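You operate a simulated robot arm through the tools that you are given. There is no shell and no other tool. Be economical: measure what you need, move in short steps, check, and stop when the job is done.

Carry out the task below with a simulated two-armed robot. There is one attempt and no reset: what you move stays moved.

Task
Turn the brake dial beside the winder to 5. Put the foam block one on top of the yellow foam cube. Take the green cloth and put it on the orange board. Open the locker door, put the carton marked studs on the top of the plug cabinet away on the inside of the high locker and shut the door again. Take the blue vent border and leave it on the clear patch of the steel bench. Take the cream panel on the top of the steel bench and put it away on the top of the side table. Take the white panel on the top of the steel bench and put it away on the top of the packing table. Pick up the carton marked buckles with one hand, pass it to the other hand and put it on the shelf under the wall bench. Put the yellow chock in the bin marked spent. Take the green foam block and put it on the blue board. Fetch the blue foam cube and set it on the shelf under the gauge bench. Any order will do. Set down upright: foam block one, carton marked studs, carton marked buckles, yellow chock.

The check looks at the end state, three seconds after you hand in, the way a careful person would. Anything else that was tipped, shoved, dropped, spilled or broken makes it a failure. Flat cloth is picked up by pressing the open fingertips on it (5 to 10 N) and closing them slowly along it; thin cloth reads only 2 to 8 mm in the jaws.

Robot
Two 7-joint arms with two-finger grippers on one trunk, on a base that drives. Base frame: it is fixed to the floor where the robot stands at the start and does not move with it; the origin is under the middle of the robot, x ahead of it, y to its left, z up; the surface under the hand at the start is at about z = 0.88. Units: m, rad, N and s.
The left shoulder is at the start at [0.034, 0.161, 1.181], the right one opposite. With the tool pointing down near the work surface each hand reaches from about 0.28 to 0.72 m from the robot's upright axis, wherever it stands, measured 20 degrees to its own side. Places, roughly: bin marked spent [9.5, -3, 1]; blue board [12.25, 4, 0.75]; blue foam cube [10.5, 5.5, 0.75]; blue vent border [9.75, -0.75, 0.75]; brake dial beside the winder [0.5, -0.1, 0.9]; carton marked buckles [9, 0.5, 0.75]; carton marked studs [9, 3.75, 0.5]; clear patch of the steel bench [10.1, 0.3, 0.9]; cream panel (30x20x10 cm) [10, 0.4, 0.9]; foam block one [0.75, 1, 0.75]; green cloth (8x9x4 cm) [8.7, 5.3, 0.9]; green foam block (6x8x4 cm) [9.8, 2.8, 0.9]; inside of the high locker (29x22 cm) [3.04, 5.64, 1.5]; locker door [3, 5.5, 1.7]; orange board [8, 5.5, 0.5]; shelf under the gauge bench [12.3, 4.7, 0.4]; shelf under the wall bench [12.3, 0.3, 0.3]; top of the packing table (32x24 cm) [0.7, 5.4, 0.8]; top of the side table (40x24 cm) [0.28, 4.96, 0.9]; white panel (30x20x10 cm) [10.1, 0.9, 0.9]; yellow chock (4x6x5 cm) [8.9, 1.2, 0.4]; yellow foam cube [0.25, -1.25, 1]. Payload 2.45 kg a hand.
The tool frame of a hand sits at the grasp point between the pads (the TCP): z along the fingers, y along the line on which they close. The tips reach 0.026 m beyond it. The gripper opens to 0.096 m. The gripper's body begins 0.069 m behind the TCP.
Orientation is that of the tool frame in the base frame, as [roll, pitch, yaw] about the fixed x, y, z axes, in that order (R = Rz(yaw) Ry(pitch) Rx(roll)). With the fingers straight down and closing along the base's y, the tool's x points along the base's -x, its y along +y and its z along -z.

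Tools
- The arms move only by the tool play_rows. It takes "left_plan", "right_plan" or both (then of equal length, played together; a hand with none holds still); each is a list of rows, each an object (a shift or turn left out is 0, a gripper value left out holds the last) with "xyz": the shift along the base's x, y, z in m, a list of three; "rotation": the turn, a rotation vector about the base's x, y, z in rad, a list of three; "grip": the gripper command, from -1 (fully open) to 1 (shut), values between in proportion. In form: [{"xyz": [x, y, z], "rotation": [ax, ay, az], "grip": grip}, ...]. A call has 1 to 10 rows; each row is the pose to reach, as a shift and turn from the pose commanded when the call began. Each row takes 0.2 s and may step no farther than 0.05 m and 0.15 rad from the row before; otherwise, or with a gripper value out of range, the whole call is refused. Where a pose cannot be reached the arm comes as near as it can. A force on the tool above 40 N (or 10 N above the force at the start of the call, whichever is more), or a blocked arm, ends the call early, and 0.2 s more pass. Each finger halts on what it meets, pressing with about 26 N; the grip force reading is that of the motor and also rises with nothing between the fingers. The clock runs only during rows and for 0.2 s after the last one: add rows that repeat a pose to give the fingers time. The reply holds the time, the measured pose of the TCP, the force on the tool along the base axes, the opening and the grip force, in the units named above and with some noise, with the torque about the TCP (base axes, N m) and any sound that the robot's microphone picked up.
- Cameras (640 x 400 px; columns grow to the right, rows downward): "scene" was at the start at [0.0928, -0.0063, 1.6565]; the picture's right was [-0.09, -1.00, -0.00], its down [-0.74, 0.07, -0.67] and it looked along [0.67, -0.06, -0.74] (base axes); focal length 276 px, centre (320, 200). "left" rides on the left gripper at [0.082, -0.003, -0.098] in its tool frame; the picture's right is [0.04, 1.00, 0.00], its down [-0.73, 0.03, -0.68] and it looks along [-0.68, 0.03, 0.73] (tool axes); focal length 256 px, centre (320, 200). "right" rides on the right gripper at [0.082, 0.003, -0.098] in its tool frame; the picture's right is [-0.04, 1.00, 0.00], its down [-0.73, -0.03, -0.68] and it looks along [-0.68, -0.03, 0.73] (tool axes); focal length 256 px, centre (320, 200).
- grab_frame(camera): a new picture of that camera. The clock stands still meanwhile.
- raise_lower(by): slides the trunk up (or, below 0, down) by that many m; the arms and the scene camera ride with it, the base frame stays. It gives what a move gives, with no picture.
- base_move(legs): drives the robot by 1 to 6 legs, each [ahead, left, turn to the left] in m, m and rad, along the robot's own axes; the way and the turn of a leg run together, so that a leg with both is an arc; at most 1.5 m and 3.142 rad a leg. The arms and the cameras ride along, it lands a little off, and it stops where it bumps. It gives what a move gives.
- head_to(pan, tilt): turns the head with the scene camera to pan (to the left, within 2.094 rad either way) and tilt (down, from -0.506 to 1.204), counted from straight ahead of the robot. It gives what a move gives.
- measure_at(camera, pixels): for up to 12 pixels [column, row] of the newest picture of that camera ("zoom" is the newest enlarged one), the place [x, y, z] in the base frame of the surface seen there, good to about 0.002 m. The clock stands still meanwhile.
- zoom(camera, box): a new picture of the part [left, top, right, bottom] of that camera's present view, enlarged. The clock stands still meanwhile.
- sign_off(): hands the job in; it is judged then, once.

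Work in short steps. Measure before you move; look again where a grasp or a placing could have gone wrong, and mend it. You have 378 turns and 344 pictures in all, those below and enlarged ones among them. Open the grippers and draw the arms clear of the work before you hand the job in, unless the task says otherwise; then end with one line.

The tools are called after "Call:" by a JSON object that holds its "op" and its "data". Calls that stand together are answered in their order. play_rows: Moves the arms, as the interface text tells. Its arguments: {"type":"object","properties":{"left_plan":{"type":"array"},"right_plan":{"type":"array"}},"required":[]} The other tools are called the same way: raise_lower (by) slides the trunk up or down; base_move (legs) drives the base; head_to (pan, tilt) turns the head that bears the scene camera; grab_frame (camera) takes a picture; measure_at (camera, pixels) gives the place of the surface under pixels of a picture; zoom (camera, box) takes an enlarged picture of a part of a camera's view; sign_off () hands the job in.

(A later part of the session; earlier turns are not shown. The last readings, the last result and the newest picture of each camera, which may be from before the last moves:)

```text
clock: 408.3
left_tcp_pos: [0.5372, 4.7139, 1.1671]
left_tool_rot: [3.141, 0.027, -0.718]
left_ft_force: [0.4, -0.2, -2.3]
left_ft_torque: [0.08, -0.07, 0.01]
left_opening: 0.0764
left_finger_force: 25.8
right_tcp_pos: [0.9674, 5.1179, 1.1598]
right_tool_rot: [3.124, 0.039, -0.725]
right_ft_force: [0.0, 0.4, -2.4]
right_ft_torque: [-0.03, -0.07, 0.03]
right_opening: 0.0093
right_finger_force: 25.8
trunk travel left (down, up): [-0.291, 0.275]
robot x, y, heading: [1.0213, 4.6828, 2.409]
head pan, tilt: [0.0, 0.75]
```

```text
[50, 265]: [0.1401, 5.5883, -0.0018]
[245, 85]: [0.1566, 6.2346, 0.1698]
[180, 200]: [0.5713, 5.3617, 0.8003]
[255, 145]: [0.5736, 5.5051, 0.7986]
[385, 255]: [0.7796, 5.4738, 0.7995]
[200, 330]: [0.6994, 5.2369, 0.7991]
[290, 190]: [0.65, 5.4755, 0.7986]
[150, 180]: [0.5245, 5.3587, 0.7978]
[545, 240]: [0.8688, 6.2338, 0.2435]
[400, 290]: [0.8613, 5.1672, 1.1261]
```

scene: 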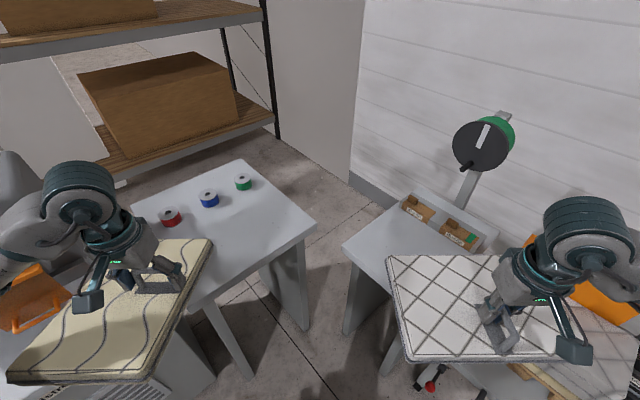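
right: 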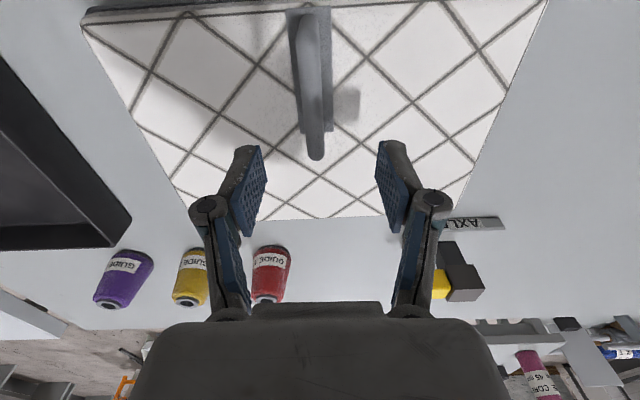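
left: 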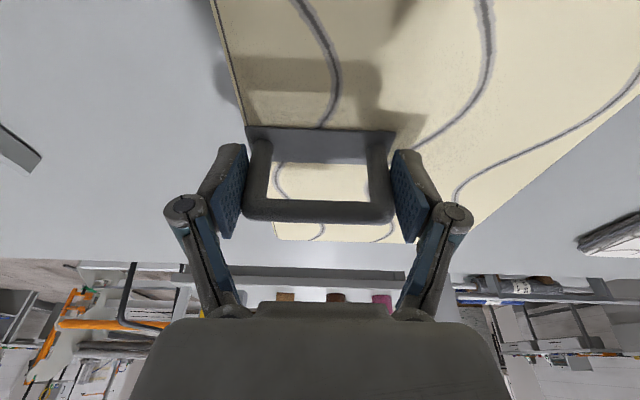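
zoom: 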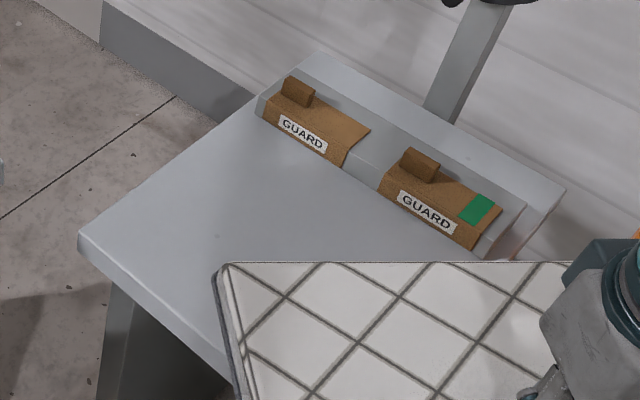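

Free area x 0.52–0.87, y 5.24–5.50. I bring the white panel over (TCP 0.69,5.325), turning it -0.845 rad.

Call:
{"op": "play_rows", "data": {"right_plan": [{"xyz": [-0.035, 0.026, 0], "rotation": [0, 0, -0.106]}, {"xyz": [-0.069, 0.052, 0], "rotation": [0, 0, -0.211]}, {"xyz": [-0.104, 0.078, 0], "rotation": [0, 0, -0.317]}, {"xyz": [-0.138, 0.104, 0], "rotation": [0, 0, -0.422]}, {"xyz": [-0.173, 0.13, 0], "rotation": [0, 0, -0.528]}, {"xyz": [-0.208, 0.155, 0], "rotation": [0, 0, -0.634]}, {"xyz": [-0.242, 0.181, 0], "rotation": [0, 0, -0.739]}, {"xyz": [-0.277, 0.207, 0], "rotation": [0, 0, -0.845]}, {"xyz": [-0.277, 0.207, -0.04], "rotation": [0, 0, -0.845]}, {"xyz": [-0.277, 0.207, -0.08], "rotation": [0, 0, -0.845]}]}}

Call:
{"op": "grab_frame", "data": {"camera": "scene"}}

```text
clock: 410.5
left_tcp_pos: [0.5486, 4.7294, 1.171]
left_tool_rot: [3.13, 0.027, -0.725]
left_ft_force: [-0.2, -0.6, -1.6]
left_ft_torque: [0.08, -0.06, 0.01]
left_opening: 0.0763
left_finger_force: 25.9
right_tcp_pos: [0.7019, 5.3391, 1.0752]
right_tool_rot: [3.115, 0.031, -1.575]
right_ft_force: [-0.3, 0.8, -1.3]
right_ft_torque: [-0.09, -0.02, 0.01]
right_opening: 0.0104
right_finger_force: 26.1
right hand out of reach, approached as far as the arm can: row 8
trunk travel left (down, up): [-0.291, 0.275]
robot x, y, heading: [1.0257, 4.6856, 2.411]
head pan, tilt: [0.0, 0.75]
```

```text
212 pictures are left
```

scene: 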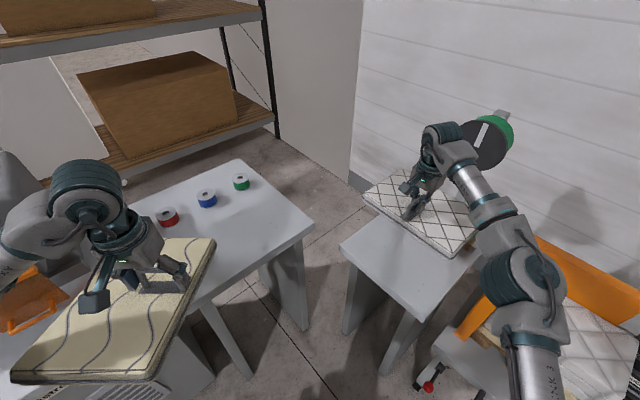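

I measure the held panel's corners to align it over the table.

Call:
{"op": "zoom", "data": {"camera": "scene", "box": [330, 120, 520, 300]}}

Call:
{"op": "measure_at", "data": {"camera": "zoom", "pixels": [[118, 237], [165, 185], [390, 455], [470, 395], [250, 330], [410, 430], [330, 300], [120, 260], [300, 340]]}}

```text
2.22 times, centred on (425, 210) of scene
```

zoom: 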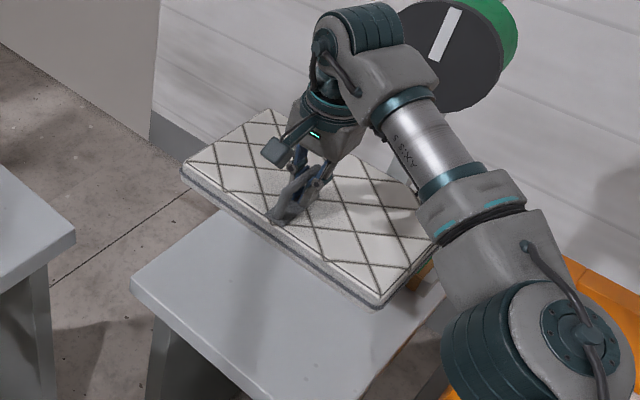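

```text
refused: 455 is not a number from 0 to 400
```

Call:
{"op": "measure_at", "data": {"camera": "zoom", "pixels": [[188, 168], [262, 115], [375, 295], [430, 248], [280, 225], [325, 260], [240, 190], [350, 215], [140, 290], [130, 285]]}}

```text
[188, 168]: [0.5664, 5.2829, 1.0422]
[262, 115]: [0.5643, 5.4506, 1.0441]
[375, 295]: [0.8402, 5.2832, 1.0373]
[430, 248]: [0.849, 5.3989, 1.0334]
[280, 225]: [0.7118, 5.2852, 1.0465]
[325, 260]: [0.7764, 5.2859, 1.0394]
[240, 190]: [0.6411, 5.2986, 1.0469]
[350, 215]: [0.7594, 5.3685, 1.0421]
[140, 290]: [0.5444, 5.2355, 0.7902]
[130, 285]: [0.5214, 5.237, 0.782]
```

Panel is centred within the table; shift y -0.012 and lower 0.195.

Call:
{"op": "play_rows", "data": {"right_plan": [{"xyz": [-0.002, -0.012, -0.04]}, {"xyz": [-0.004, -0.012, -0.08]}, {"xyz": [-0.004, -0.012, -0.12]}, {"xyz": [-0.004, -0.012, -0.16]}, {"xyz": [-0.004, -0.012, -0.185]}, {"xyz": [-0.004, -0.012, -0.193]}, {"xyz": [-0.004, -0.012, -0.193]}]}}

Call:
{"op": "zoom", "data": {"camera": "scene", "box": [330, 150, 520, 300]}}

```text
clock: 412.1
left_tcp_pos: [0.539, 4.7169, 1.1692]
left_tool_rot: [3.139, 0.025, -0.719]
left_ft_force: [0.4, -0.6, -1.4]
left_ft_torque: [0.1, -0.08, 0.0]
left_opening: 0.0765
left_finger_force: 25.8
right_tcp_pos: [0.6884, 5.3167, 0.8851]
right_tool_rot: [3.12, 0.04, -1.571]
right_ft_force: [0.5, 0.4, -1.8]
right_ft_torque: [-0.06, -0.05, 0.01]
right_opening: 0.0111
right_finger_force: 25.9
trunk travel left (down, up): [-0.291, 0.275]
robot x, y, heading: [1.0195, 4.6872, 2.412]
head pan, tilt: [0.0, 0.75]
```

```text
2.67 times, centred on (425, 225) of scene
```

zoom: 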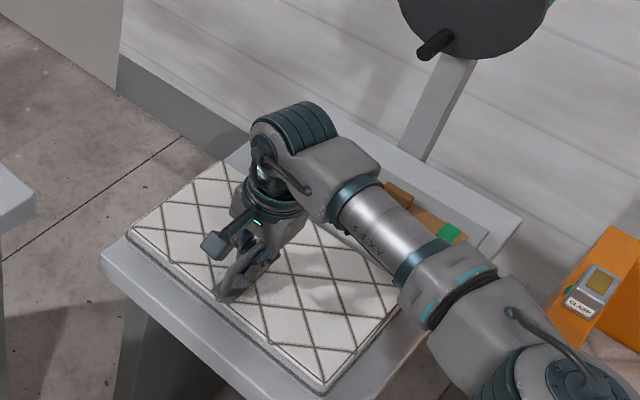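

Aligned. Lower the last centimetre, then open.

Call:
{"op": "play_rows", "data": {"right_plan": [{"xyz": [0.004, 0.003, -0.006]}, {"xyz": [0.004, 0.003, -0.01]}, {"xyz": [0.004, 0.003, -0.01]}]}}

```text
clock: 412.9
left_tcp_pos: [0.5367, 4.7136, 1.1674]
left_tool_rot: [-3.141, 0.025, -0.72]
left_ft_force: [0.1, -0.8, -1.6]
left_ft_torque: [0.13, -0.07, 0.01]
left_opening: 0.0768
left_finger_force: 26.2
right_tcp_pos: [0.6907, 5.3168, 0.8754]
right_tool_rot: [3.123, 0.041, -1.567]
right_ft_force: [-0.3, -0.4, -1.6]
right_ft_torque: [-0.05, -0.03, -0.02]
right_opening: 0.0117
right_finger_force: 26.3
trunk travel left (down, up): [-0.291, 0.275]
robot x, y, heading: [1.0207, 4.6818, 2.413]
head pan, tilt: [0.0, 0.75]
```

Still hanging; lower a few more millimetres until force changes.

Call:
{"op": "play_rows", "data": {"right_plan": [{"xyz": [0, 0, -0.004]}, {"xyz": [0, 0, -0.007]}, {"xyz": [0, 0, -0.007]}]}}

Call:
{"op": "zoom", "data": {"camera": "right", "box": [80, 0, 560, 300]}}

```text
clock: 413.7
left_tcp_pos: [0.5404, 4.7184, 1.1691]
left_tool_rot: [3.139, 0.027, -0.719]
left_ft_force: [0.4, 0.2, -2.7]
left_ft_torque: [0.1, -0.08, 0.0]
left_opening: 0.0766
left_finger_force: 26.5
right_tcp_pos: [0.6956, 5.3202, 0.8681]
right_tool_rot: [3.119, 0.039, -1.573]
right_ft_force: [3.1, 2.3, 7.2]
right_ft_torque: [-0.39, 0.07, 0.14]
right_opening: 0.0121
right_finger_force: 26.1
trunk travel left (down, up): [-0.291, 0.275]
robot x, y, heading: [1.0229, 4.6849, 2.415]
head pan, tilt: [0.0, 0.75]
```

```text
1.33 times, centred on (320, 150) of right
```

zoom: 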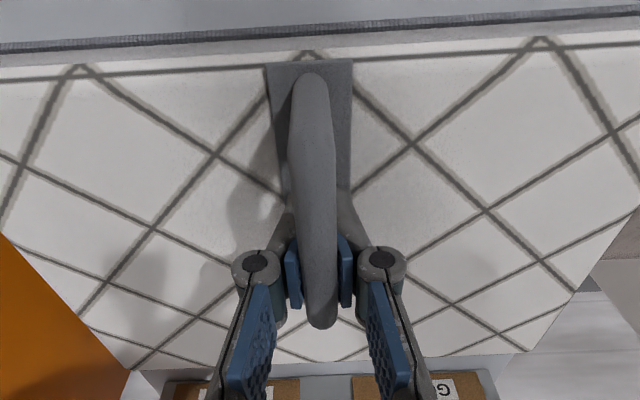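

Contact made (7 N). Open and rise.

Call:
{"op": "play_rows", "data": {"right_plan": [{"grip": 0.7}, {"grip": 0.4}, {"grip": 0.0}, {"grip": 0.0}, {"xyz": [0, 0, 0.04]}, {"xyz": [0, 0, 0.08]}, {"xyz": [0, 0, 0.12]}, {"xyz": [0, 0, 0.16]}, {"xyz": [0.02, -0.02, 0.2]}]}}

Call:
{"op": "zoom", "data": {"camera": "scene", "box": [330, 150, 520, 300]}}

```text
clock: 415.7
left_tcp_pos: [0.5433, 4.7194, 1.1701]
left_tool_rot: [3.136, 0.03, -0.72]
left_ft_force: [0.1, 0.3, -1.7]
left_ft_torque: [0.14, -0.06, -0.03]
left_opening: 0.0767
left_finger_force: 25.7
right_tcp_pos: [0.7172, 5.3001, 1.0691]
right_tool_rot: [3.116, 0.038, -1.571]
right_ft_force: [0.4, -0.1, 0.2]
right_ft_torque: [0.0, 0.02, 0.02]
right_opening: 0.0481
right_finger_force: 0.0
trunk travel left (down, up): [-0.291, 0.275]
robot x, y, heading: [1.0206, 4.6799, 2.411]
head pan, tilt: [0.0, 0.75]
```

```text
2.67 times, centred on (425, 225) of scene
```

zoom: 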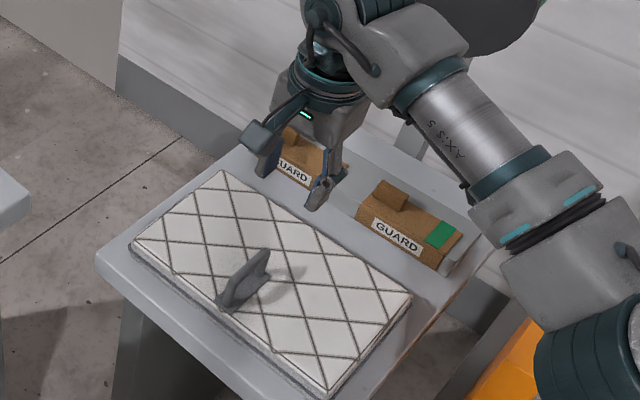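

White panel sits flat on the packing table. I bring the right hand back, and turn the cream panel over the side table.

Call:
{"op": "play_rows", "data": {"right_plan": [{"xyz": [0.03, -0.02, 0.03], "rotation": [0, 0, 0.106]}, {"xyz": [0.06, -0.045, 0.05], "rotation": [0, 0, 0.211]}, {"xyz": [0.09, -0.07, 0.07], "rotation": [0, 0, 0.317]}, {"xyz": [0.12, -0.095, 0.08], "rotation": [0, 0, 0.422]}, {"xyz": [0.15, -0.12, 0.09], "rotation": [0, 0, 0.528]}, {"xyz": [0.18, -0.14, 0.09], "rotation": [0, 0, 0.634]}, {"xyz": [0.21, -0.16, 0.09], "rotation": [0, 0, 0.739]}, {"xyz": [0.24, -0.18, 0.09], "rotation": [0, 0, 0.845]}], "left_plan": [{"xyz": [-0.02, 0.025, 0], "rotation": [0, 0, -0.106]}, {"xyz": [-0.04, 0.05, 0], "rotation": [0, 0, -0.212]}, {"xyz": [-0.06, 0.08, 0], "rotation": [0, 0, -0.318]}, {"xyz": [-0.08, 0.11, 0], "rotation": [0, 0, -0.425]}, {"xyz": [-0.1, 0.14, 0], "rotation": [0, 0, -0.531]}, {"xyz": [-0.125, 0.17, 0], "rotation": [0, 0, -0.637]}, {"xyz": [-0.15, 0.2, 0], "rotation": [0, 0, -0.743]}, {"xyz": [-0.18, 0.23, 0], "rotation": [0, 0, -0.85]}]}}

Call:
{"op": "grab_frame", "data": {"camera": "scene"}}

```text
clock: 417.5
left_tcp_pos: [0.516, 4.9085, 1.1376]
left_tool_rot: [3.131, 0.03, -1.557]
left_ft_force: [0.9, -0.2, -1.4]
left_ft_torque: [-0.01, -0.05, -0.04]
left_opening: 0.0767
left_finger_force: 26.3
left hand out of reach, approached as far as the arm can: row 6, 7, 8
right_tcp_pos: [0.9595, 5.1225, 1.1572]
right_tool_rot: [3.115, 0.037, -0.725]
right_ft_force: [-0.2, -0.5, -0.4]
right_ft_torque: [0.04, 0.0, -0.01]
right_opening: 0.0481
right_finger_force: 0.2
trunk travel left (down, up): [-0.291, 0.275]
robot x, y, heading: [1.0219, 4.6833, 2.415]
head pan, tilt: [0.0, 0.75]
```

```text
207 pictures are left
```

scene: 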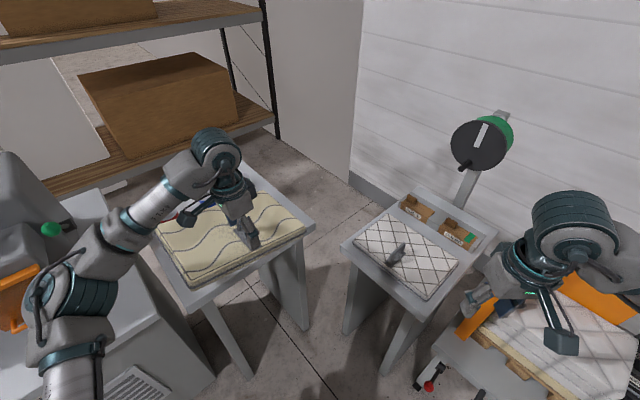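

The wrist turn limits reach; I need the base ~0.16 closer. I check the edging cabinet's corner first.

Call:
{"op": "measure_at", "data": {"camera": "scene", "pixels": [[160, 300], [212, 370], [140, 385], [215, 310], [305, 235], [180, 285], [245, 375], [300, 225], [170, 225], [265, 195]]}}

```text
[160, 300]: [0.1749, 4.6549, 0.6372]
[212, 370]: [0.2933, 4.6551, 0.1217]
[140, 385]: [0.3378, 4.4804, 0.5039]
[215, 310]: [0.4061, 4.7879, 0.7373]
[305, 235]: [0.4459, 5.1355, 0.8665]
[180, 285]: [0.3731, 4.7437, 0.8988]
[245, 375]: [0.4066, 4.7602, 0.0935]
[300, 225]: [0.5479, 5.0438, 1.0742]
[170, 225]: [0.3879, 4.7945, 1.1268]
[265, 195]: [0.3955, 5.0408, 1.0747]
```

I ease the base closer, then restore the grasp tilt (0.26) so the panel is level.

Call:
{"op": "base_move", "data": {"legs": [[0.147, 0.09, 0]]}}

Call:
{"op": "play_rows", "data": {"left_plan": [{"rotation": [0.09, 0, 0]}, {"rotation": [0.18, 0, 0]}, {"rotation": [0.25, 0, 0]}, {"rotation": [0.25, 0, 0]}, {"rotation": [0.25, 0, 0]}]}}

Call:
{"op": "grab_frame", "data": {"camera": "scene"}}

```text
clock: 419.0
left_tcp_pos: [0.3514, 4.9447, 1.1371]
left_tool_rot: [3.127, 0.025, -1.558]
left_ft_force: [0.4, 0.8, -1.5]
left_ft_torque: [-0.03, -0.08, 0.0]
left_opening: 0.0768
left_finger_force: 26.5
right_tcp_pos: [0.7952, 5.1598, 1.157]
right_tool_rot: [3.109, 0.037, -0.729]
right_ft_force: [0.8, -0.2, 0.3]
right_ft_torque: [-0.01, 0.03, -0.02]
right_opening: 0.0482
right_finger_force: 0.0
trunk travel left (down, up): [-0.291, 0.275]
robot x, y, heading: [0.8542, 4.7179, 2.414]
head pan, tilt: [0.0, 0.75]
```

```text
clock: 420.2
left_tcp_pos: [0.3448, 4.9334, 1.1367]
left_tool_rot: [3.136, 0.285, -1.557]
left_ft_force: [0.2, 1.2, -0.9]
left_ft_torque: [-0.03, -0.15, 0.0]
left_opening: 0.0768
left_finger_force: 25.9
right_tcp_pos: [0.7896, 5.1492, 1.1605]
right_tool_rot: [3.119, 0.04, -0.727]
right_ft_force: [0.2, 0.4, -0.4]
right_ft_torque: [-0.04, 0.03, 0.0]
right_opening: 0.0479
right_finger_force: 0.0
trunk travel left (down, up): [-0.291, 0.275]
robot x, y, heading: [0.8517, 4.7135, 2.414]
head pan, tilt: [0.0, 0.75]
```

```text
206 pictures are left
```

scene: 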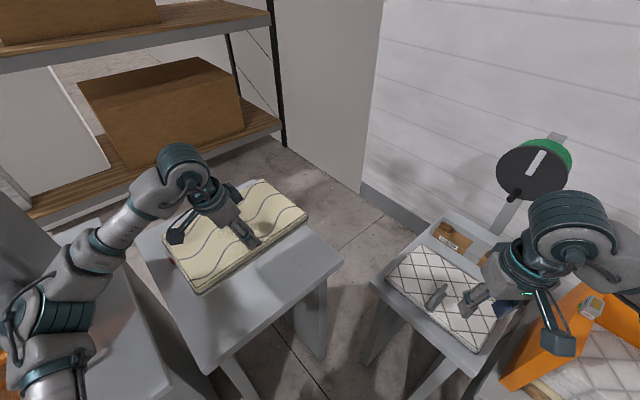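

Call:
{"op": "zoom", "data": {"camera": "scene", "box": [130, 150, 350, 320]}}

Call:
{"op": "measure_at", "data": {"camera": "zoom", "pixels": [[100, 245], [205, 405], [380, 90], [510, 175], [195, 385], [400, 230], [300, 330], [350, 160], [505, 190], [610, 290], [230, 380], [115, 275]]}}

```text
2.35 times, centred on (240, 235) of scene
```

zoom: 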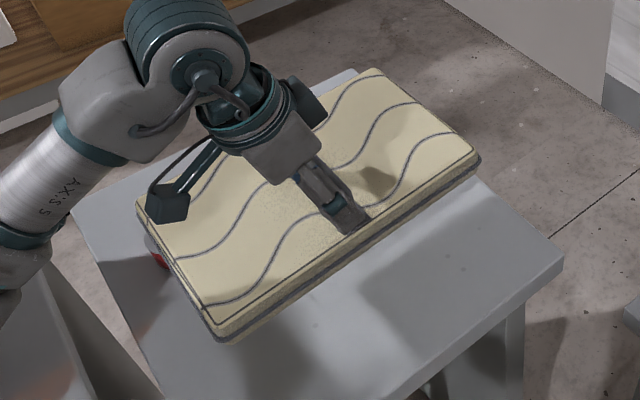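

```text
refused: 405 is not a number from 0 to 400
```

Call:
{"op": "measure_at", "data": {"camera": "zoom", "pixels": [[142, 210], [218, 325], [370, 75], [470, 150], [400, 200], [300, 270], [200, 260], [550, 265], [400, 330], [220, 365], [158, 260], [280, 370]]}}

```text
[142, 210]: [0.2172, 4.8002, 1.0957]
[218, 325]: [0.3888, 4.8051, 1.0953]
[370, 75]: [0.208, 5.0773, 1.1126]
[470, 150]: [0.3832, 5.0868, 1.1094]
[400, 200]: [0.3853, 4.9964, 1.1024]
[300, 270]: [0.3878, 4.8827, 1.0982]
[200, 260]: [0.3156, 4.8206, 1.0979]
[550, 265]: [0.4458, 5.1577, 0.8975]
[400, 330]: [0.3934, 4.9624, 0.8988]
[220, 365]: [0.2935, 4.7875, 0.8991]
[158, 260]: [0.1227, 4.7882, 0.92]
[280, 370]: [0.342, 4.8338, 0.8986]
```

Panel nearly level (0.05 rad off), x 0.195–0.39. I trim the tilt, shift (+0.012,+0.017), and lower 0.15.

Call:
{"op": "play_rows", "data": {"left_plan": [{"xyz": [0.006, 0.008, -0.04], "rotation": [-0.025, 0, 0]}, {"xyz": [0.012, 0.017, -0.08], "rotation": [-0.05, 0, 0]}, {"xyz": [0.012, 0.017, -0.12], "rotation": [-0.05, 0, 0]}, {"xyz": [0.012, 0.017, -0.145], "rotation": [-0.05, 0, 0]}, {"xyz": [0.012, 0.017, -0.152], "rotation": [-0.05, 0, 0]}, {"xyz": [0.012, 0.017, -0.152], "rotation": [-0.05, 0, 0]}]}}

Call:
{"op": "zoom", "data": {"camera": "scene", "box": [130, 150, 350, 320]}}

Call:
{"op": "measure_at", "data": {"camera": "zoom", "pixels": [[400, 260], [300, 330], [480, 205], [130, 250], [180, 330], [350, 110], [470, 180]]}}

```text
clock: 421.6
left_tcp_pos: [0.3586, 4.9552, 0.9828]
left_tool_rot: [3.136, 0.23, -1.562]
left_ft_force: [-1.2, -0.1, -2.0]
left_ft_torque: [-0.02, -0.08, -0.02]
left_opening: 0.0766
left_finger_force: 25.9
right_tcp_pos: [0.7877, 5.1541, 1.1573]
right_tool_rot: [3.117, 0.037, -0.729]
right_ft_force: [0.4, 0.7, 0.6]
right_ft_torque: [-0.01, 0.0, 0.02]
right_opening: 0.048
right_finger_force: 0.1
trunk travel left (down, up): [-0.291, 0.275]
robot x, y, heading: [0.8539, 4.7148, 2.41]
head pan, tilt: [0.0, 0.75]
```

```text
2.35 times, centred on (240, 235) of scene
```

zoom: 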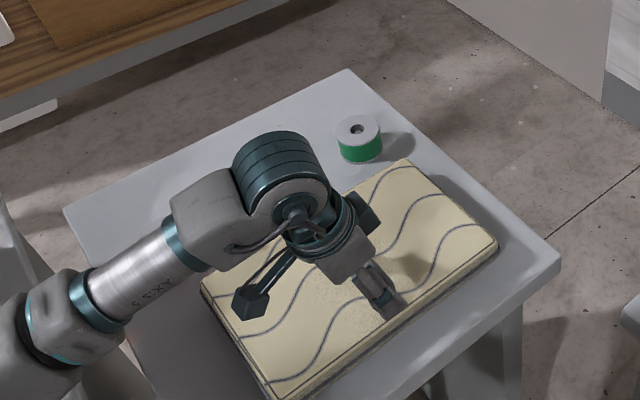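

```text
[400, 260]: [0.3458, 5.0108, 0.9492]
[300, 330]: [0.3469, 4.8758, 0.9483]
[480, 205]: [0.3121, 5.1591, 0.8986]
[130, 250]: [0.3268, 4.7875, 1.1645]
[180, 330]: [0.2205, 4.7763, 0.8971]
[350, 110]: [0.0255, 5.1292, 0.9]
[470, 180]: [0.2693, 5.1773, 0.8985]
```

Level, ~8 mm above. Lower in small steps until contact, then release.

Call:
{"op": "play_rows", "data": {"left_plan": [{"xyz": [0, 0, -0.005]}, {"xyz": [0, 0, -0.009]}, {"xyz": [0, 0, -0.009]}]}}

```text
clock: 422.4
left_tcp_pos: [0.3571, 4.9568, 0.9753]
left_tool_rot: [3.137, 0.232, -1.561]
left_ft_force: [-0.2, -0.4, 0.5]
left_ft_torque: [0.24, 0.09, 0.02]
left_opening: 0.0765
left_finger_force: 26.1
right_tcp_pos: [0.7885, 5.1556, 1.1575]
right_tool_rot: [3.118, 0.037, -0.728]
right_ft_force: [-0.3, 0.0, -0.9]
right_ft_torque: [0.02, -0.02, 0.0]
right_opening: 0.0483
right_finger_force: 0.0
trunk travel left (down, up): [-0.291, 0.275]
robot x, y, heading: [0.8532, 4.7165, 2.408]
head pan, tilt: [0.0, 0.75]
```

Call:
{"op": "play_rows", "data": {"left_plan": [{"xyz": [0, 0, -0.002], "grip": -0.7}, {"xyz": [0, 0, -0.002], "grip": -1}, {"xyz": [0, 0, -0.002], "grip": -1}, {"xyz": [0, -0.008, 0.03]}, {"xyz": [0, -0.016, 0.065]}, {"xyz": [0, -0.02, 0.105]}, {"xyz": [0, -0.03, 0.145]}, {"xyz": [0.01, -0.03, 0.18]}]}}

Call:
{"op": "grab_frame", "data": {"camera": "scene"}}

```text
clock: 424.2
left_tcp_pos: [0.364, 4.9235, 1.1551]
left_tool_rot: [3.137, 0.231, -1.56]
left_ft_force: [-0.2, 1.1, -0.5]
left_ft_torque: [-0.03, -0.01, -0.03]
left_opening: 0.0959
left_finger_force: 0.1
right_tcp_pos: [0.7853, 5.1515, 1.1595]
right_tool_rot: [3.121, 0.035, -0.727]
right_ft_force: [-1.0, 1.1, 0.4]
right_ft_torque: [-0.03, -0.03, -0.02]
right_opening: 0.0481
right_finger_force: 0.0
trunk travel left (down, up): [-0.291, 0.275]
robot x, y, heading: [0.8558, 4.7157, 2.413]
head pan, tilt: [0.0, 0.75]
```

```text
203 pictures are left
```

scene: 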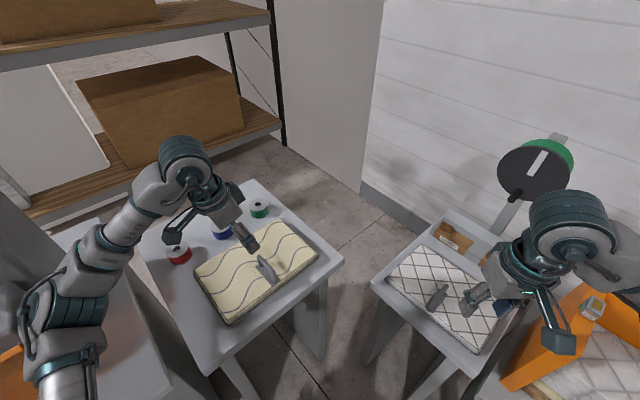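

Both panels are in place. I restore the left wrist (untilt, then yaw back), then go to the locker to study its door.

Call:
{"op": "play_rows", "data": {"left_plan": [{"xyz": [0.01, -0.02, 0.01], "rotation": [-0.12, 0, 0]}, {"xyz": [0.02, -0.04, 0.02], "rotation": [-0.23, 0, 0]}, {"xyz": [0.03, -0.06, 0.02], "rotation": [-0.23, 0, 0]}]}}

Call:
{"op": "play_rows", "data": {"left_plan": [{"xyz": [0.01, -0.02, 0], "rotation": [0, 0, 0.12]}, {"xyz": [0.02, -0.04, 0], "rotation": [0, 0, 0.24]}, {"xyz": [0.03, -0.06, 0], "rotation": [0, 0, 0.36]}, {"xyz": [0.04, -0.08, 0], "rotation": [0, 0, 0.48]}, {"xyz": [0.05, -0.1, 0], "rotation": [0, 0, 0.6]}, {"xyz": [0.05, -0.11, 0], "rotation": [0, 0, 0.72]}, {"xyz": [0.05, -0.12, 0], "rotation": [0, 0, 0.83]}], "right_plan": [{"xyz": [0.01, -0.01, 0], "grip": -1}, {"xyz": [0.02, -0.02, 0]}, {"xyz": [0.03, -0.03, 0]}, {"xyz": [0.04, -0.04, 0]}, {"xyz": [0.05, -0.05, 0]}, {"xyz": [0.05, -0.05, 0]}, {"xyz": [0.05, -0.05, 0]}]}}

Call:
{"op": "base_move", "data": {"legs": [[-0.3, 0.15, 0], [0, 0, -0.84]]}}

```text
clock: 425.0
left_tcp_pos: [0.3943, 4.859, 1.1747]
left_tool_rot: [3.136, 0.007, -1.557]
left_ft_force: [0.3, -0.4, -0.5]
left_ft_torque: [0.03, 0.04, -0.02]
left_opening: 0.0962
left_finger_force: 0.1
right_tcp_pos: [0.7862, 5.1469, 1.1593]
right_tool_rot: [3.125, 0.038, -0.727]
right_ft_force: [0.4, -0.4, 0.2]
right_ft_torque: [0.03, -0.01, 0.01]
right_opening: 0.0481
right_finger_force: 0.1
trunk travel left (down, up): [-0.291, 0.275]
robot x, y, heading: [0.8495, 4.7162, 2.411]
head pan, tilt: [0.0, 0.75]
```

```text
clock: 426.6
left_tcp_pos: [0.4464, 4.7406, 1.1754]
left_tool_rot: [3.134, 0.006, -0.728]
left_ft_force: [-0.3, 0.5, -0.3]
left_ft_torque: [-0.01, -0.01, 0.0]
left_opening: 0.096
left_finger_force: 0.1
right_tcp_pos: [0.8376, 5.0991, 1.16]
right_tool_rot: [3.121, 0.039, -0.727]
right_ft_force: [-0.7, -0.5, 0.7]
right_ft_torque: [0.01, 0.01, 0.0]
right_opening: 0.0963
right_finger_force: 0.0
trunk travel left (down, up): [-0.291, 0.275]
robot x, y, heading: [0.8529, 4.7157, 2.413]
head pan, tilt: [0.0, 0.75]
```

```text
clock: 431.0
left_tcp_pos: [0.7166, 4.7242, 1.1739]
left_tool_rot: [3.139, 0.005, -1.577]
left_ft_force: [-0.3, -0.8, 0.7]
left_ft_torque: [-0.01, -0.03, 0.02]
left_opening: 0.096
left_finger_force: 0.0
right_tcp_pos: [1.2443, 4.6679, 1.1623]
right_tool_rot: [3.127, 0.041, -1.576]
right_ft_force: [-0.7, 0.6, 0.3]
right_ft_torque: [-0.02, 0.01, 0.01]
right_opening: 0.096
right_finger_force: 0.2
trunk travel left (down, up): [-0.291, 0.275]
robot x, y, heading: [0.9746, 4.4013, 1.561]
head pan, tilt: [0.0, 0.75]
```

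I strafe right 2.0 m to stand before the locker and look up at it.

Call:
{"op": "base_move", "data": {"legs": [[0, -1.0, 0.01], [0, -1.0, 0]]}}

Call:
{"op": "head_to", "data": {"pan": 0.0, "tilt": 0.0}}

Call:
{"op": "grab_frame", "data": {"camera": "scene"}}

```text
clock: 440.9
left_tcp_pos: [2.7184, 4.7297, 1.1773]
left_tool_rot: [3.133, 0.007, -1.558]
left_ft_force: [0.2, -0.7, 0.8]
left_ft_torque: [0.01, 0.01, 0.01]
left_opening: 0.0961
left_finger_force: 0.0
right_tcp_pos: [3.247, 4.6826, 1.1606]
right_tool_rot: [3.12, 0.043, -1.553]
right_ft_force: [-0.5, 0.4, 0.9]
right_ft_torque: [0.03, 0.02, 0.02]
right_opening: 0.0961
right_finger_force: 0.1
trunk travel left (down, up): [-0.291, 0.275]
robot x, y, heading: [2.9748, 4.4177, 1.584]
head pan, tilt: [0.0, 0.75]
```

```text
clock: 442.1
left_tcp_pos: [2.7252, 4.7275, 1.1785]
left_tool_rot: [3.128, 0.01, -1.557]
left_ft_force: [0.1, 0.5, 0.5]
left_ft_torque: [0.02, 0.04, 0.02]
left_opening: 0.0958
left_finger_force: 0.0
right_tcp_pos: [3.2536, 4.6815, 1.1607]
right_tool_rot: [3.115, 0.042, -1.555]
right_ft_force: [0.8, -0.6, 0.1]
right_ft_torque: [0.05, 0.01, 0.04]
right_opening: 0.0961
right_finger_force: 0.0
trunk travel left (down, up): [-0.291, 0.275]
robot x, y, heading: [2.9736, 4.4179, 1.58]
head pan, tilt: [0.0, 0.0]
```

```text
202 pictures are left
```

scene: 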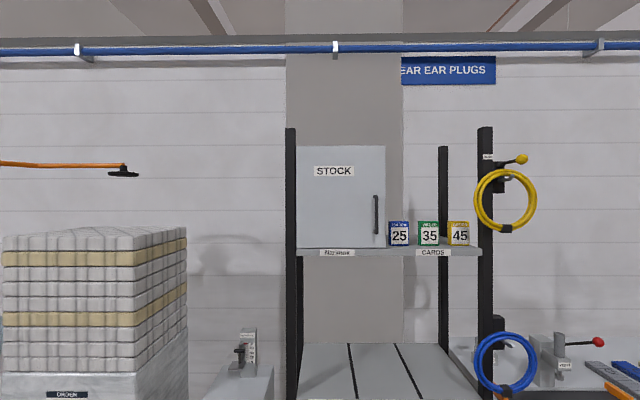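

Locker door with a vertical handle at (375,214), hinge on the left. I measure it.

Call:
{"op": "zoom", "data": {"camera": "scene", "box": [280, 120, 500, 270]}}

Call:
{"op": "measure_at", "data": {"camera": "zoom", "pixels": [[55, 80], [300, 80], [55, 360], [298, 355], [277, 230], [277, 320], [277, 270], [260, 270], [345, 310], [20, 200], [390, 385], [595, 200]]}}

```text
2.67 times, centred on (390, 195) of scene
```

zoom: 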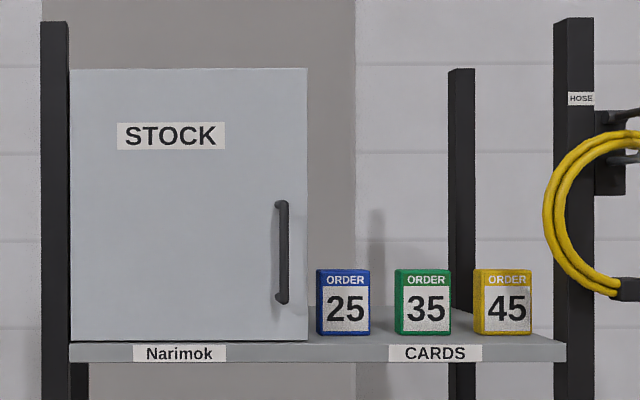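

```text
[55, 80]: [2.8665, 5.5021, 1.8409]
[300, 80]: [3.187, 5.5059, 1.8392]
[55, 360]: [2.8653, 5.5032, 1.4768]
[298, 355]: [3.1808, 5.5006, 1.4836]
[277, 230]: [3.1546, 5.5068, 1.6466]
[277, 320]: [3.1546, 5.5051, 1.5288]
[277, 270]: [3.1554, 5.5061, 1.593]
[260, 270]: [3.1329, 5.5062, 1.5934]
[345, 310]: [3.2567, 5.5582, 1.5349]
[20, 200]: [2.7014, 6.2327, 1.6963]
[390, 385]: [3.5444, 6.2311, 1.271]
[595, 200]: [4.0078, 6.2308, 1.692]
```

Door x 2.88–3.19, z 1.50–1.85, front y 5.506; handle bar near x 3.157, z 1.55–1.67. I move 0.3 closer, raise the trunk and let it settle.

Call:
{"op": "base_move", "data": {"legs": [[0.3, 0.05, -0.01]]}}

Call:
{"op": "raise_lower", "data": {"by": 0.24}}

Call:
{"op": "play_rows", "data": {"right_plan": [{"xyz": [0, 0, 0.02], "rotation": [0.15, 0, 0], "grip": -0.2}, {"xyz": [0, 0, 0.04], "rotation": [0.3, 0, 0]}, {"xyz": [0, 0, 0.06], "rotation": [0.45, 0, 0]}, {"xyz": [0, 0, 0.08], "rotation": [0.6, 0, 0]}, {"xyz": [-0.01, 0, 0.1], "rotation": [0.75, 0, 0]}, {"xyz": [-0.02, 0.02, 0.12], "rotation": [0.9, 0, 0]}, {"xyz": [-0.03, 0.04, 0.14], "rotation": [1.05, 0, 0]}, {"xyz": [-0.04, 0.06, 0.16], "rotation": [1.2, 0, 0]}, {"xyz": [-0.05, 0.08, 0.18], "rotation": [1.35, 0, 0]}, {"xyz": [-0.06, 0.1, 0.2], "rotation": [1.5, 0, 0]}]}}

Call:
{"op": "grab_frame", "data": {"camera": "scene"}}

```text
clock: 444.1
left_tcp_pos: [2.6732, 5.027, 1.1784]
left_tool_rot: [3.127, 0.011, -1.566]
left_ft_force: [0.1, -0.4, 0.8]
left_ft_torque: [-0.04, 0.04, -0.02]
left_opening: 0.0959
left_finger_force: 0.0
right_tcp_pos: [3.2018, 4.9761, 1.1601]
right_tool_rot: [3.116, 0.043, -1.563]
right_ft_force: [0.7, 0.4, -0.1]
right_ft_torque: [0.0, 0.04, -0.01]
right_opening: 0.0962
right_finger_force: 0.0
trunk travel left (down, up): [-0.291, 0.275]
robot x, y, heading: [2.9224, 4.7121, 1.574]
head pan, tilt: [0.0, 0.0]
```

```text
clock: 446.6
left_tcp_pos: [2.6701, 5.0259, 1.4186]
left_tool_rot: [3.131, 0.011, -1.565]
left_ft_force: [0.5, 0.0, 0.2]
left_ft_torque: [0.01, 0.0, 0.0]
left_opening: 0.0959
left_finger_force: 0.0
right_tcp_pos: [3.198, 4.9748, 1.4019]
right_tool_rot: [3.119, 0.045, -1.563]
right_ft_force: [0.1, -0.8, -0.1]
right_ft_torque: [0.01, 0.0, -0.03]
right_opening: 0.0963
right_finger_force: 0.1
trunk travel left (down, up): [-0.531, 0.035]
robot x, y, heading: [2.9199, 4.7143, 1.576]
head pan, tilt: [0.0, 0.0]
```

```text
clock: 448.8
left_tcp_pos: [2.6703, 5.0272, 1.4176]
left_tool_rot: [3.131, 0.009, -1.566]
left_ft_force: [0.2, -0.3, 0.0]
left_ft_torque: [0.01, 0.0, -0.03]
left_opening: 0.0963
left_finger_force: 0.0
right_tcp_pos: [3.1374, 5.0774, 1.6024]
right_tool_rot: [-2.859, 1.543, -1.265]
right_ft_force: [-0.3, 0.2, 0.2]
right_ft_torque: [0.0, 0.01, 0.0]
right_opening: 0.0576
right_finger_force: 0.1
trunk travel left (down, up): [-0.531, 0.035]
robot x, y, heading: [2.9238, 4.7132, 1.575]
head pan, tilt: [0.0, 0.0]
```

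```text
200 pictures are left
```

scene: 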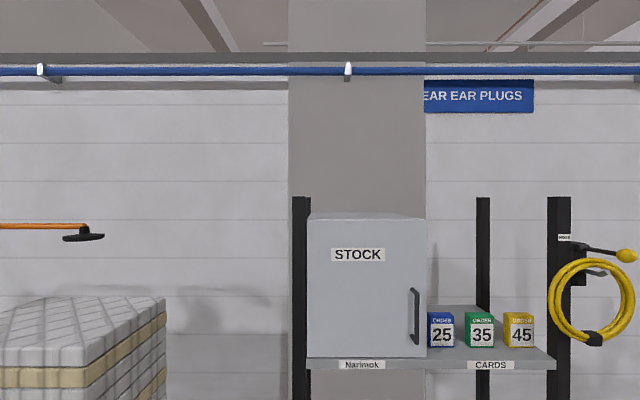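

Stable. I tilt the head to see hand and handle together, and measure the handle.

Call:
{"op": "head_to", "data": {"pan": -0.2, "tilt": 0.35}}

Call:
{"op": "grab_frame", "data": {"camera": "scene"}}

Call:
{"op": "zoom", "data": {"camera": "scene", "box": [240, 80, 420, 230]}}

Call:
{"op": "grab_frame", "data": {"camera": "right"}}

```text
clock: 449.6
left_tcp_pos: [2.6713, 5.0257, 1.4186]
left_tool_rot: [3.131, 0.011, -1.565]
left_ft_force: [-0.2, -1.1, 0.7]
left_ft_torque: [0.0, 0.01, 0.0]
left_opening: 0.0957
left_finger_force: 0.1
right_tcp_pos: [3.1381, 5.0751, 1.6021]
right_tool_rot: [-2.897, 1.543, -1.305]
right_ft_force: [0.9, 0.5, -0.7]
right_ft_torque: [0.02, -0.01, 0.0]
right_opening: 0.0579
right_finger_force: 0.0
trunk travel left (down, up): [-0.531, 0.035]
robot x, y, heading: [2.9188, 4.7145, 1.569]
head pan, tilt: [-0.201, 0.351]
```

```text
199 pictures are left
```

scene: 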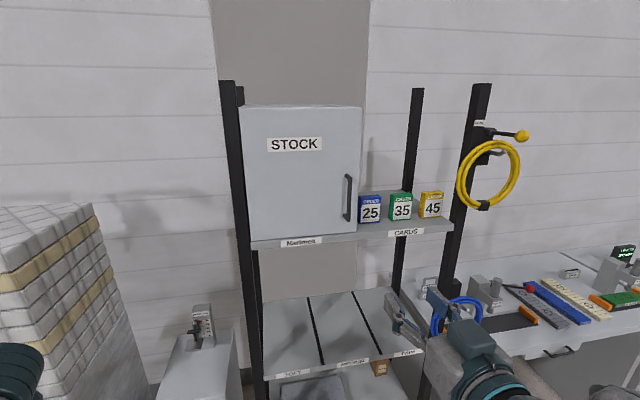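

```text
2.67 times, centred on (330, 155) of scene
```

zoom: 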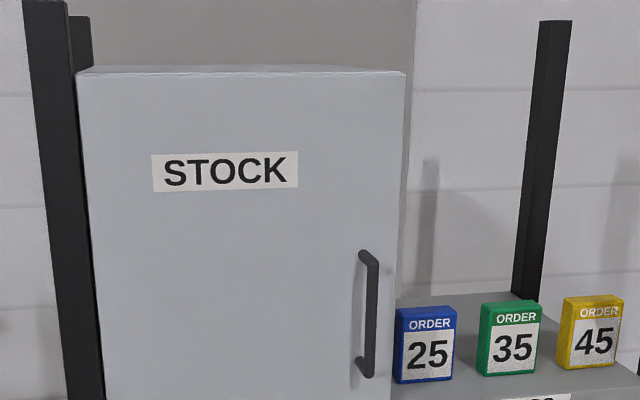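

```text
197 pictures are left
```

right: 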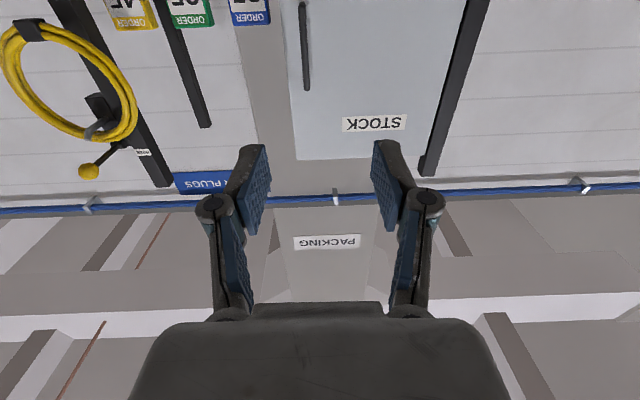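

Call:
{"op": "measure_at", "data": {"camera": "zoom", "pixels": [[374, 300], [374, 340], [374, 270], [369, 365], [360, 320], [398, 320]]}}

Call:
{"op": "measure_at", "data": {"camera": "right", "pixels": [[304, 50], [304, 20], [302, 85], [304, 5]]}}

```text
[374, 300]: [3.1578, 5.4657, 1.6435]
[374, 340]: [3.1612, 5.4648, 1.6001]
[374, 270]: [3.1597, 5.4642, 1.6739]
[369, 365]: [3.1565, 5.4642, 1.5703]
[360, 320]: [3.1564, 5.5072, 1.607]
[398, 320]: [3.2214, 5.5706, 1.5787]
```

```text
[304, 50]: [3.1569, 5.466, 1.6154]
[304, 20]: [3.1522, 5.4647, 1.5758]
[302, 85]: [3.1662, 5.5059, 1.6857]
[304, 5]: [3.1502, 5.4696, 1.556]
```

Bar at (3.158, 5.466), z 1.55–1.68. I approach with the hand horizontal, to y=5.40 first.

Call:
{"op": "play_rows", "data": {"right_plan": [{"xyz": [0.004, 0.04, 0.002], "rotation": [0.035, 0, 0]}, {"xyz": [0.008, 0.08, 0.004], "rotation": [0.07, 0, 0]}, {"xyz": [0.012, 0.12, 0.006], "rotation": [0.07, 0, 0]}, {"xyz": [0.016, 0.165, 0.008], "rotation": [0.07, 0, 0]}, {"xyz": [0.02, 0.21, 0.008], "rotation": [0.07, 0, 0]}, {"xyz": [0.02, 0.255, 0.008], "rotation": [0.07, 0, 0]}, {"xyz": [0.02, 0.3, 0.008], "rotation": [0.07, 0, 0]}, {"xyz": [0.02, 0.325, 0.008], "rotation": [0.07, 0, 0]}, {"xyz": [0.02, 0.325, 0.008], "rotation": [0.07, 0, 0]}]}}

Call:
{"op": "grab_frame", "data": {"camera": "right"}}

```text
clock: 451.6
left_tcp_pos: [2.6699, 5.0248, 1.4195]
left_tool_rot: [3.133, 0.013, -1.564]
left_ft_force: [0.1, -0.5, 0.4]
left_ft_torque: [0.0, -0.01, -0.01]
left_opening: 0.096
left_finger_force: 0.0
right_tcp_pos: [3.1574, 5.4003, 1.6105]
right_tool_rot: [-0.209, 1.523, 1.386]
right_ft_force: [0.3, 0.2, 0.6]
right_ft_torque: [0.0, 0.0, 0.0]
right_opening: 0.0578
right_finger_force: 0.0
trunk travel left (down, up): [-0.531, 0.035]
robot x, y, heading: [2.9225, 4.7123, 1.572]
head pan, tilt: [-0.201, 0.351]
```

```text
196 pictures are left
```

right: 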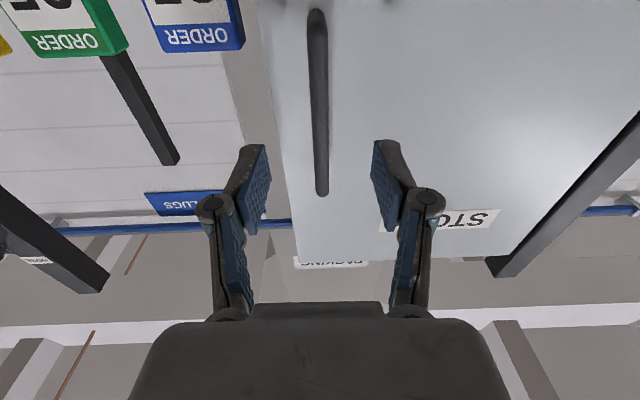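

Centred. Advance 0.066 and close on the bar.

Call:
{"op": "play_rows", "data": {"right_plan": [{"xyz": [0.0, 0.035, 0]}, {"xyz": [0.0, 0.06, 0]}, {"xyz": [0.0, 0.066, 0]}, {"xyz": [0.0, 0.066, 0], "grip": 0.3}, {"xyz": [0.0, 0.066, 0], "grip": 0.7}, {"xyz": [0.0, 0.066, 0], "grip": 1}, {"xyz": [0.0, 0.066, 0], "grip": 1}]}}

```text
clock: 453.2
left_tcp_pos: [2.669, 5.0249, 1.4181]
left_tool_rot: [3.132, 0.01, -1.565]
left_ft_force: [0.4, 0.3, 0.2]
left_ft_torque: [0.0, -0.02, 0.02]
left_opening: 0.096
left_finger_force: 0.1
right_tcp_pos: [3.1569, 5.466, 1.6091]
right_tool_rot: [-0.203, 1.527, 1.394]
right_ft_force: [-1.7, -0.5, -1.1]
right_ft_torque: [0.34, 0.55, 0.05]
right_opening: 0.0106
right_finger_force: 37.9
trunk travel left (down, up): [-0.531, 0.035]
robot x, y, heading: [2.9218, 4.7143, 1.577]
head pan, tilt: [-0.201, 0.351]
```

Gripped. I pull the door open along its arc to ~0.45 rad, turning the hand partly with it.

Call:
{"op": "play_rows", "data": {"right_plan": [{"xyz": [-0.003, -0.02, 0], "rotation": [0, 0, -0.05]}, {"xyz": [-0.009, -0.041, 0], "rotation": [0, 0, -0.1]}, {"xyz": [-0.016, -0.061, 0], "rotation": [0, 0, -0.15]}, {"xyz": [-0.024, -0.08, 0], "rotation": [0, 0, -0.2]}, {"xyz": [-0.034, -0.099, 0], "rotation": [0, 0, -0.25]}, {"xyz": [-0.045, -0.1165, 0], "rotation": [0, 0, -0.3]}, {"xyz": [-0.045, -0.1165, 0], "rotation": [0, 0, -0.3]}]}}

Call:
{"op": "grab_frame", "data": {"camera": "scene"}}

```text
clock: 454.8
left_tcp_pos: [2.6662, 5.026, 1.4173]
left_tool_rot: [3.133, 0.01, -1.565]
left_ft_force: [-0.1, 0.0, -0.6]
left_ft_torque: [-0.04, 0.01, -0.01]
left_opening: 0.096
left_finger_force: 0.0
right_tcp_pos: [3.107, 5.3497, 1.6099]
right_tool_rot: [-0.243, 1.524, 1.053]
right_ft_force: [-9.8, 5.6, 7.4]
right_ft_torque: [0.2, 0.75, 0.1]
right_opening: 0.0106
right_finger_force: 38.3
trunk travel left (down, up): [-0.531, 0.035]
robot x, y, heading: [2.9212, 4.7127, 1.576]
head pan, tilt: [-0.201, 0.351]
```

```text
195 pictures are left
```

scene: 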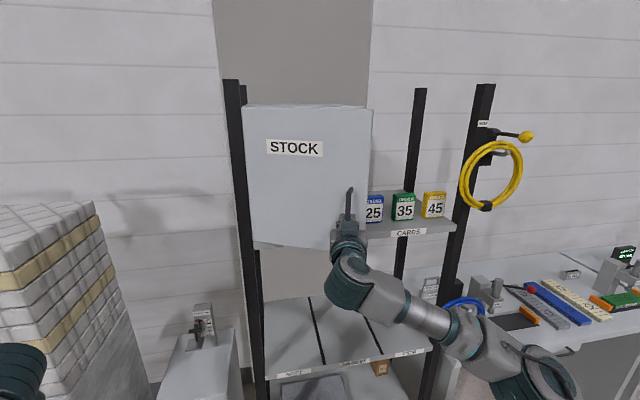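

The door follows. Continue to ~1.05 rad.

Call:
{"op": "play_rows", "data": {"right_plan": [{"xyz": [-0.013, -0.017, 0], "rotation": [0, 0, -0.06]}, {"xyz": [-0.026, -0.0325, 0], "rotation": [0, 0, -0.12]}, {"xyz": [-0.041, -0.047, 0], "rotation": [0, 0, -0.18]}, {"xyz": [-0.0566, -0.0615, 0], "rotation": [0, 0, -0.24]}, {"xyz": [-0.073, -0.074, 0], "rotation": [0, 0, -0.3]}, {"xyz": [-0.091, -0.0855, 0], "rotation": [0, 0, -0.36]}, {"xyz": [-0.11, -0.095, 0], "rotation": [0, 0, -0.42]}, {"xyz": [-0.129, -0.1035, 0], "rotation": [0, 0, -0.48]}]}}

Call:
{"op": "grab_frame", "data": {"camera": "scene"}}

```text
clock: 456.6
left_tcp_pos: [2.6672, 5.0314, 1.4151]
left_tool_rot: [3.132, 0.008, -1.565]
left_ft_force: [0.9, 1.0, -1.1]
left_ft_torque: [-0.01, 0.03, -0.01]
left_opening: 0.096
left_finger_force: 0.0
right_tcp_pos: [2.9859, 5.2562, 1.6096]
right_tool_rot: [-0.13, 1.52, 0.703]
right_ft_force: [-13.6, 34.4, 4.2]
right_ft_torque: [0.95, -0.19, -0.04]
right_opening: 0.0112
right_finger_force: 38.2
trunk travel left (down, up): [-0.531, 0.035]
robot x, y, heading: [2.9227, 4.7145, 1.573]
head pan, tilt: [-0.201, 0.351]
stopped in row 8 (right hand): the force on the tool passed its limit at 41 N (the readings are from after the stop); the commanded pose is now the measured one
```

```text
194 pictures are left
```

scene: 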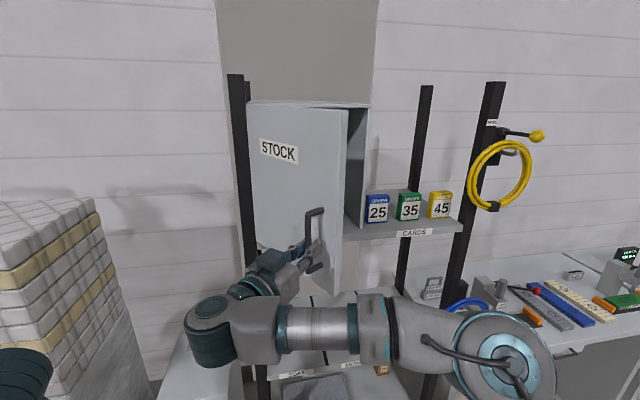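

Door ~57° open. I release and back off along the tool axis.

Call:
{"op": "play_rows", "data": {"right_plan": [{"grip": 0.5}, {"grip": 0.0}, {"grip": -0.2}, {"xyz": [-0.02, -0.02, 0]}, {"xyz": [-0.045, -0.045, 0]}, {"xyz": [-0.07, -0.075, 0]}, {"xyz": [-0.08, -0.11, 0], "rotation": [0, 0, 0.1]}]}}

Call:
{"op": "grab_frame", "data": {"camera": "scene"}}

```text
clock: 458.2
left_tcp_pos: [2.6785, 5.0166, 1.4214]
left_tool_rot: [3.125, 0.018, -1.566]
left_ft_force: [0.8, -0.6, 0.4]
left_ft_torque: [-0.02, -0.03, 0.01]
left_opening: 0.0959
left_finger_force: 0.1
right_tcp_pos: [2.9169, 5.1287, 1.6139]
right_tool_rot: [0.08, 1.521, 1.006]
right_ft_force: [0.5, -0.8, 0.5]
right_ft_torque: [0.0, 0.03, -0.01]
right_opening: 0.0576
right_finger_force: 0.1
trunk travel left (down, up): [-0.531, 0.035]
robot x, y, heading: [2.9222, 4.7133, 1.571]
head pan, tilt: [-0.201, 0.351]
```

```text
193 pictures are left
```

scene: 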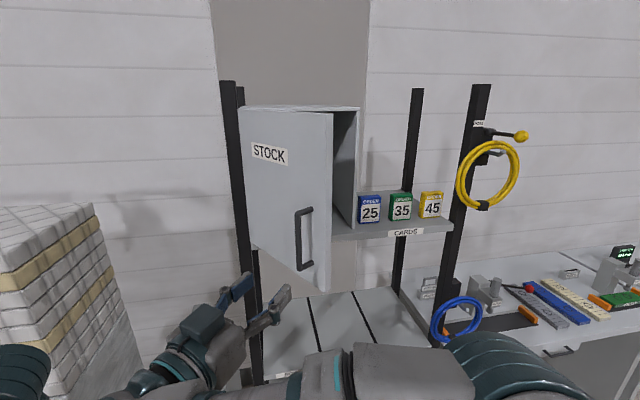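

The door holds at ~60°. I move the hand around its edge to the inner side.

Call:
{"op": "play_rows", "data": {"right_plan": [{"xyz": [0.04, -0.02, 0], "rotation": [0, 0, 0.1], "grip": 0.5}, {"xyz": [0.08, -0.03, 0], "rotation": [0, 0, 0.2]}, {"xyz": [0.12, -0.03, 0], "rotation": [0, 0, 0.3]}, {"xyz": [0.16, -0.03, 0], "rotation": [0, 0, 0.42]}, {"xyz": [0.2, -0.03, 0], "rotation": [0, 0, 0.54]}, {"xyz": [0.24, -0.02, 0], "rotation": [0, 0, 0.64]}, {"xyz": [0.255, 0.02, 0], "rotation": [0, 0, 0.64]}, {"xyz": [0.255, 0.06, 0], "rotation": [0, 0, 0.64]}, {"xyz": [0.255, 0.1, 0], "rotation": [0, 0, 0.64], "grip": 1}, {"xyz": [0.255, 0.14, 0], "rotation": [0, 0, 0.64]}]}}

Call:
{"op": "grab_frame", "data": {"camera": "scene"}}

```text
clock: 460.4
left_tcp_pos: [2.6757, 5.0198, 1.4212]
left_tool_rot: [3.127, 0.016, -1.566]
left_ft_force: [0.3, -0.2, 0.9]
left_ft_torque: [0.0, 0.02, 0.0]
left_opening: 0.0959
left_finger_force: 0.0
right_tcp_pos: [3.1702, 5.2737, 1.6132]
right_tool_rot: [0.021, 1.523, 1.591]
right_ft_force: [-0.2, 0.2, -0.7]
right_ft_torque: [0.02, -0.02, 0.0]
right_opening: 0.0
right_finger_force: 25.6
trunk travel left (down, up): [-0.531, 0.035]
robot x, y, heading: [2.9205, 4.7123, 1.575]
head pan, tilt: [-0.201, 0.351]
```

```text
192 pictures are left
```

scene: 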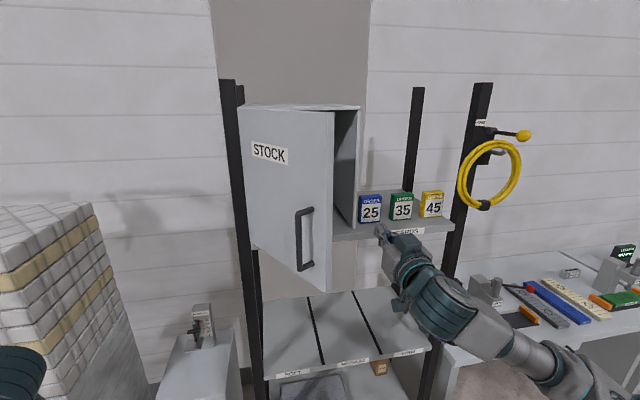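

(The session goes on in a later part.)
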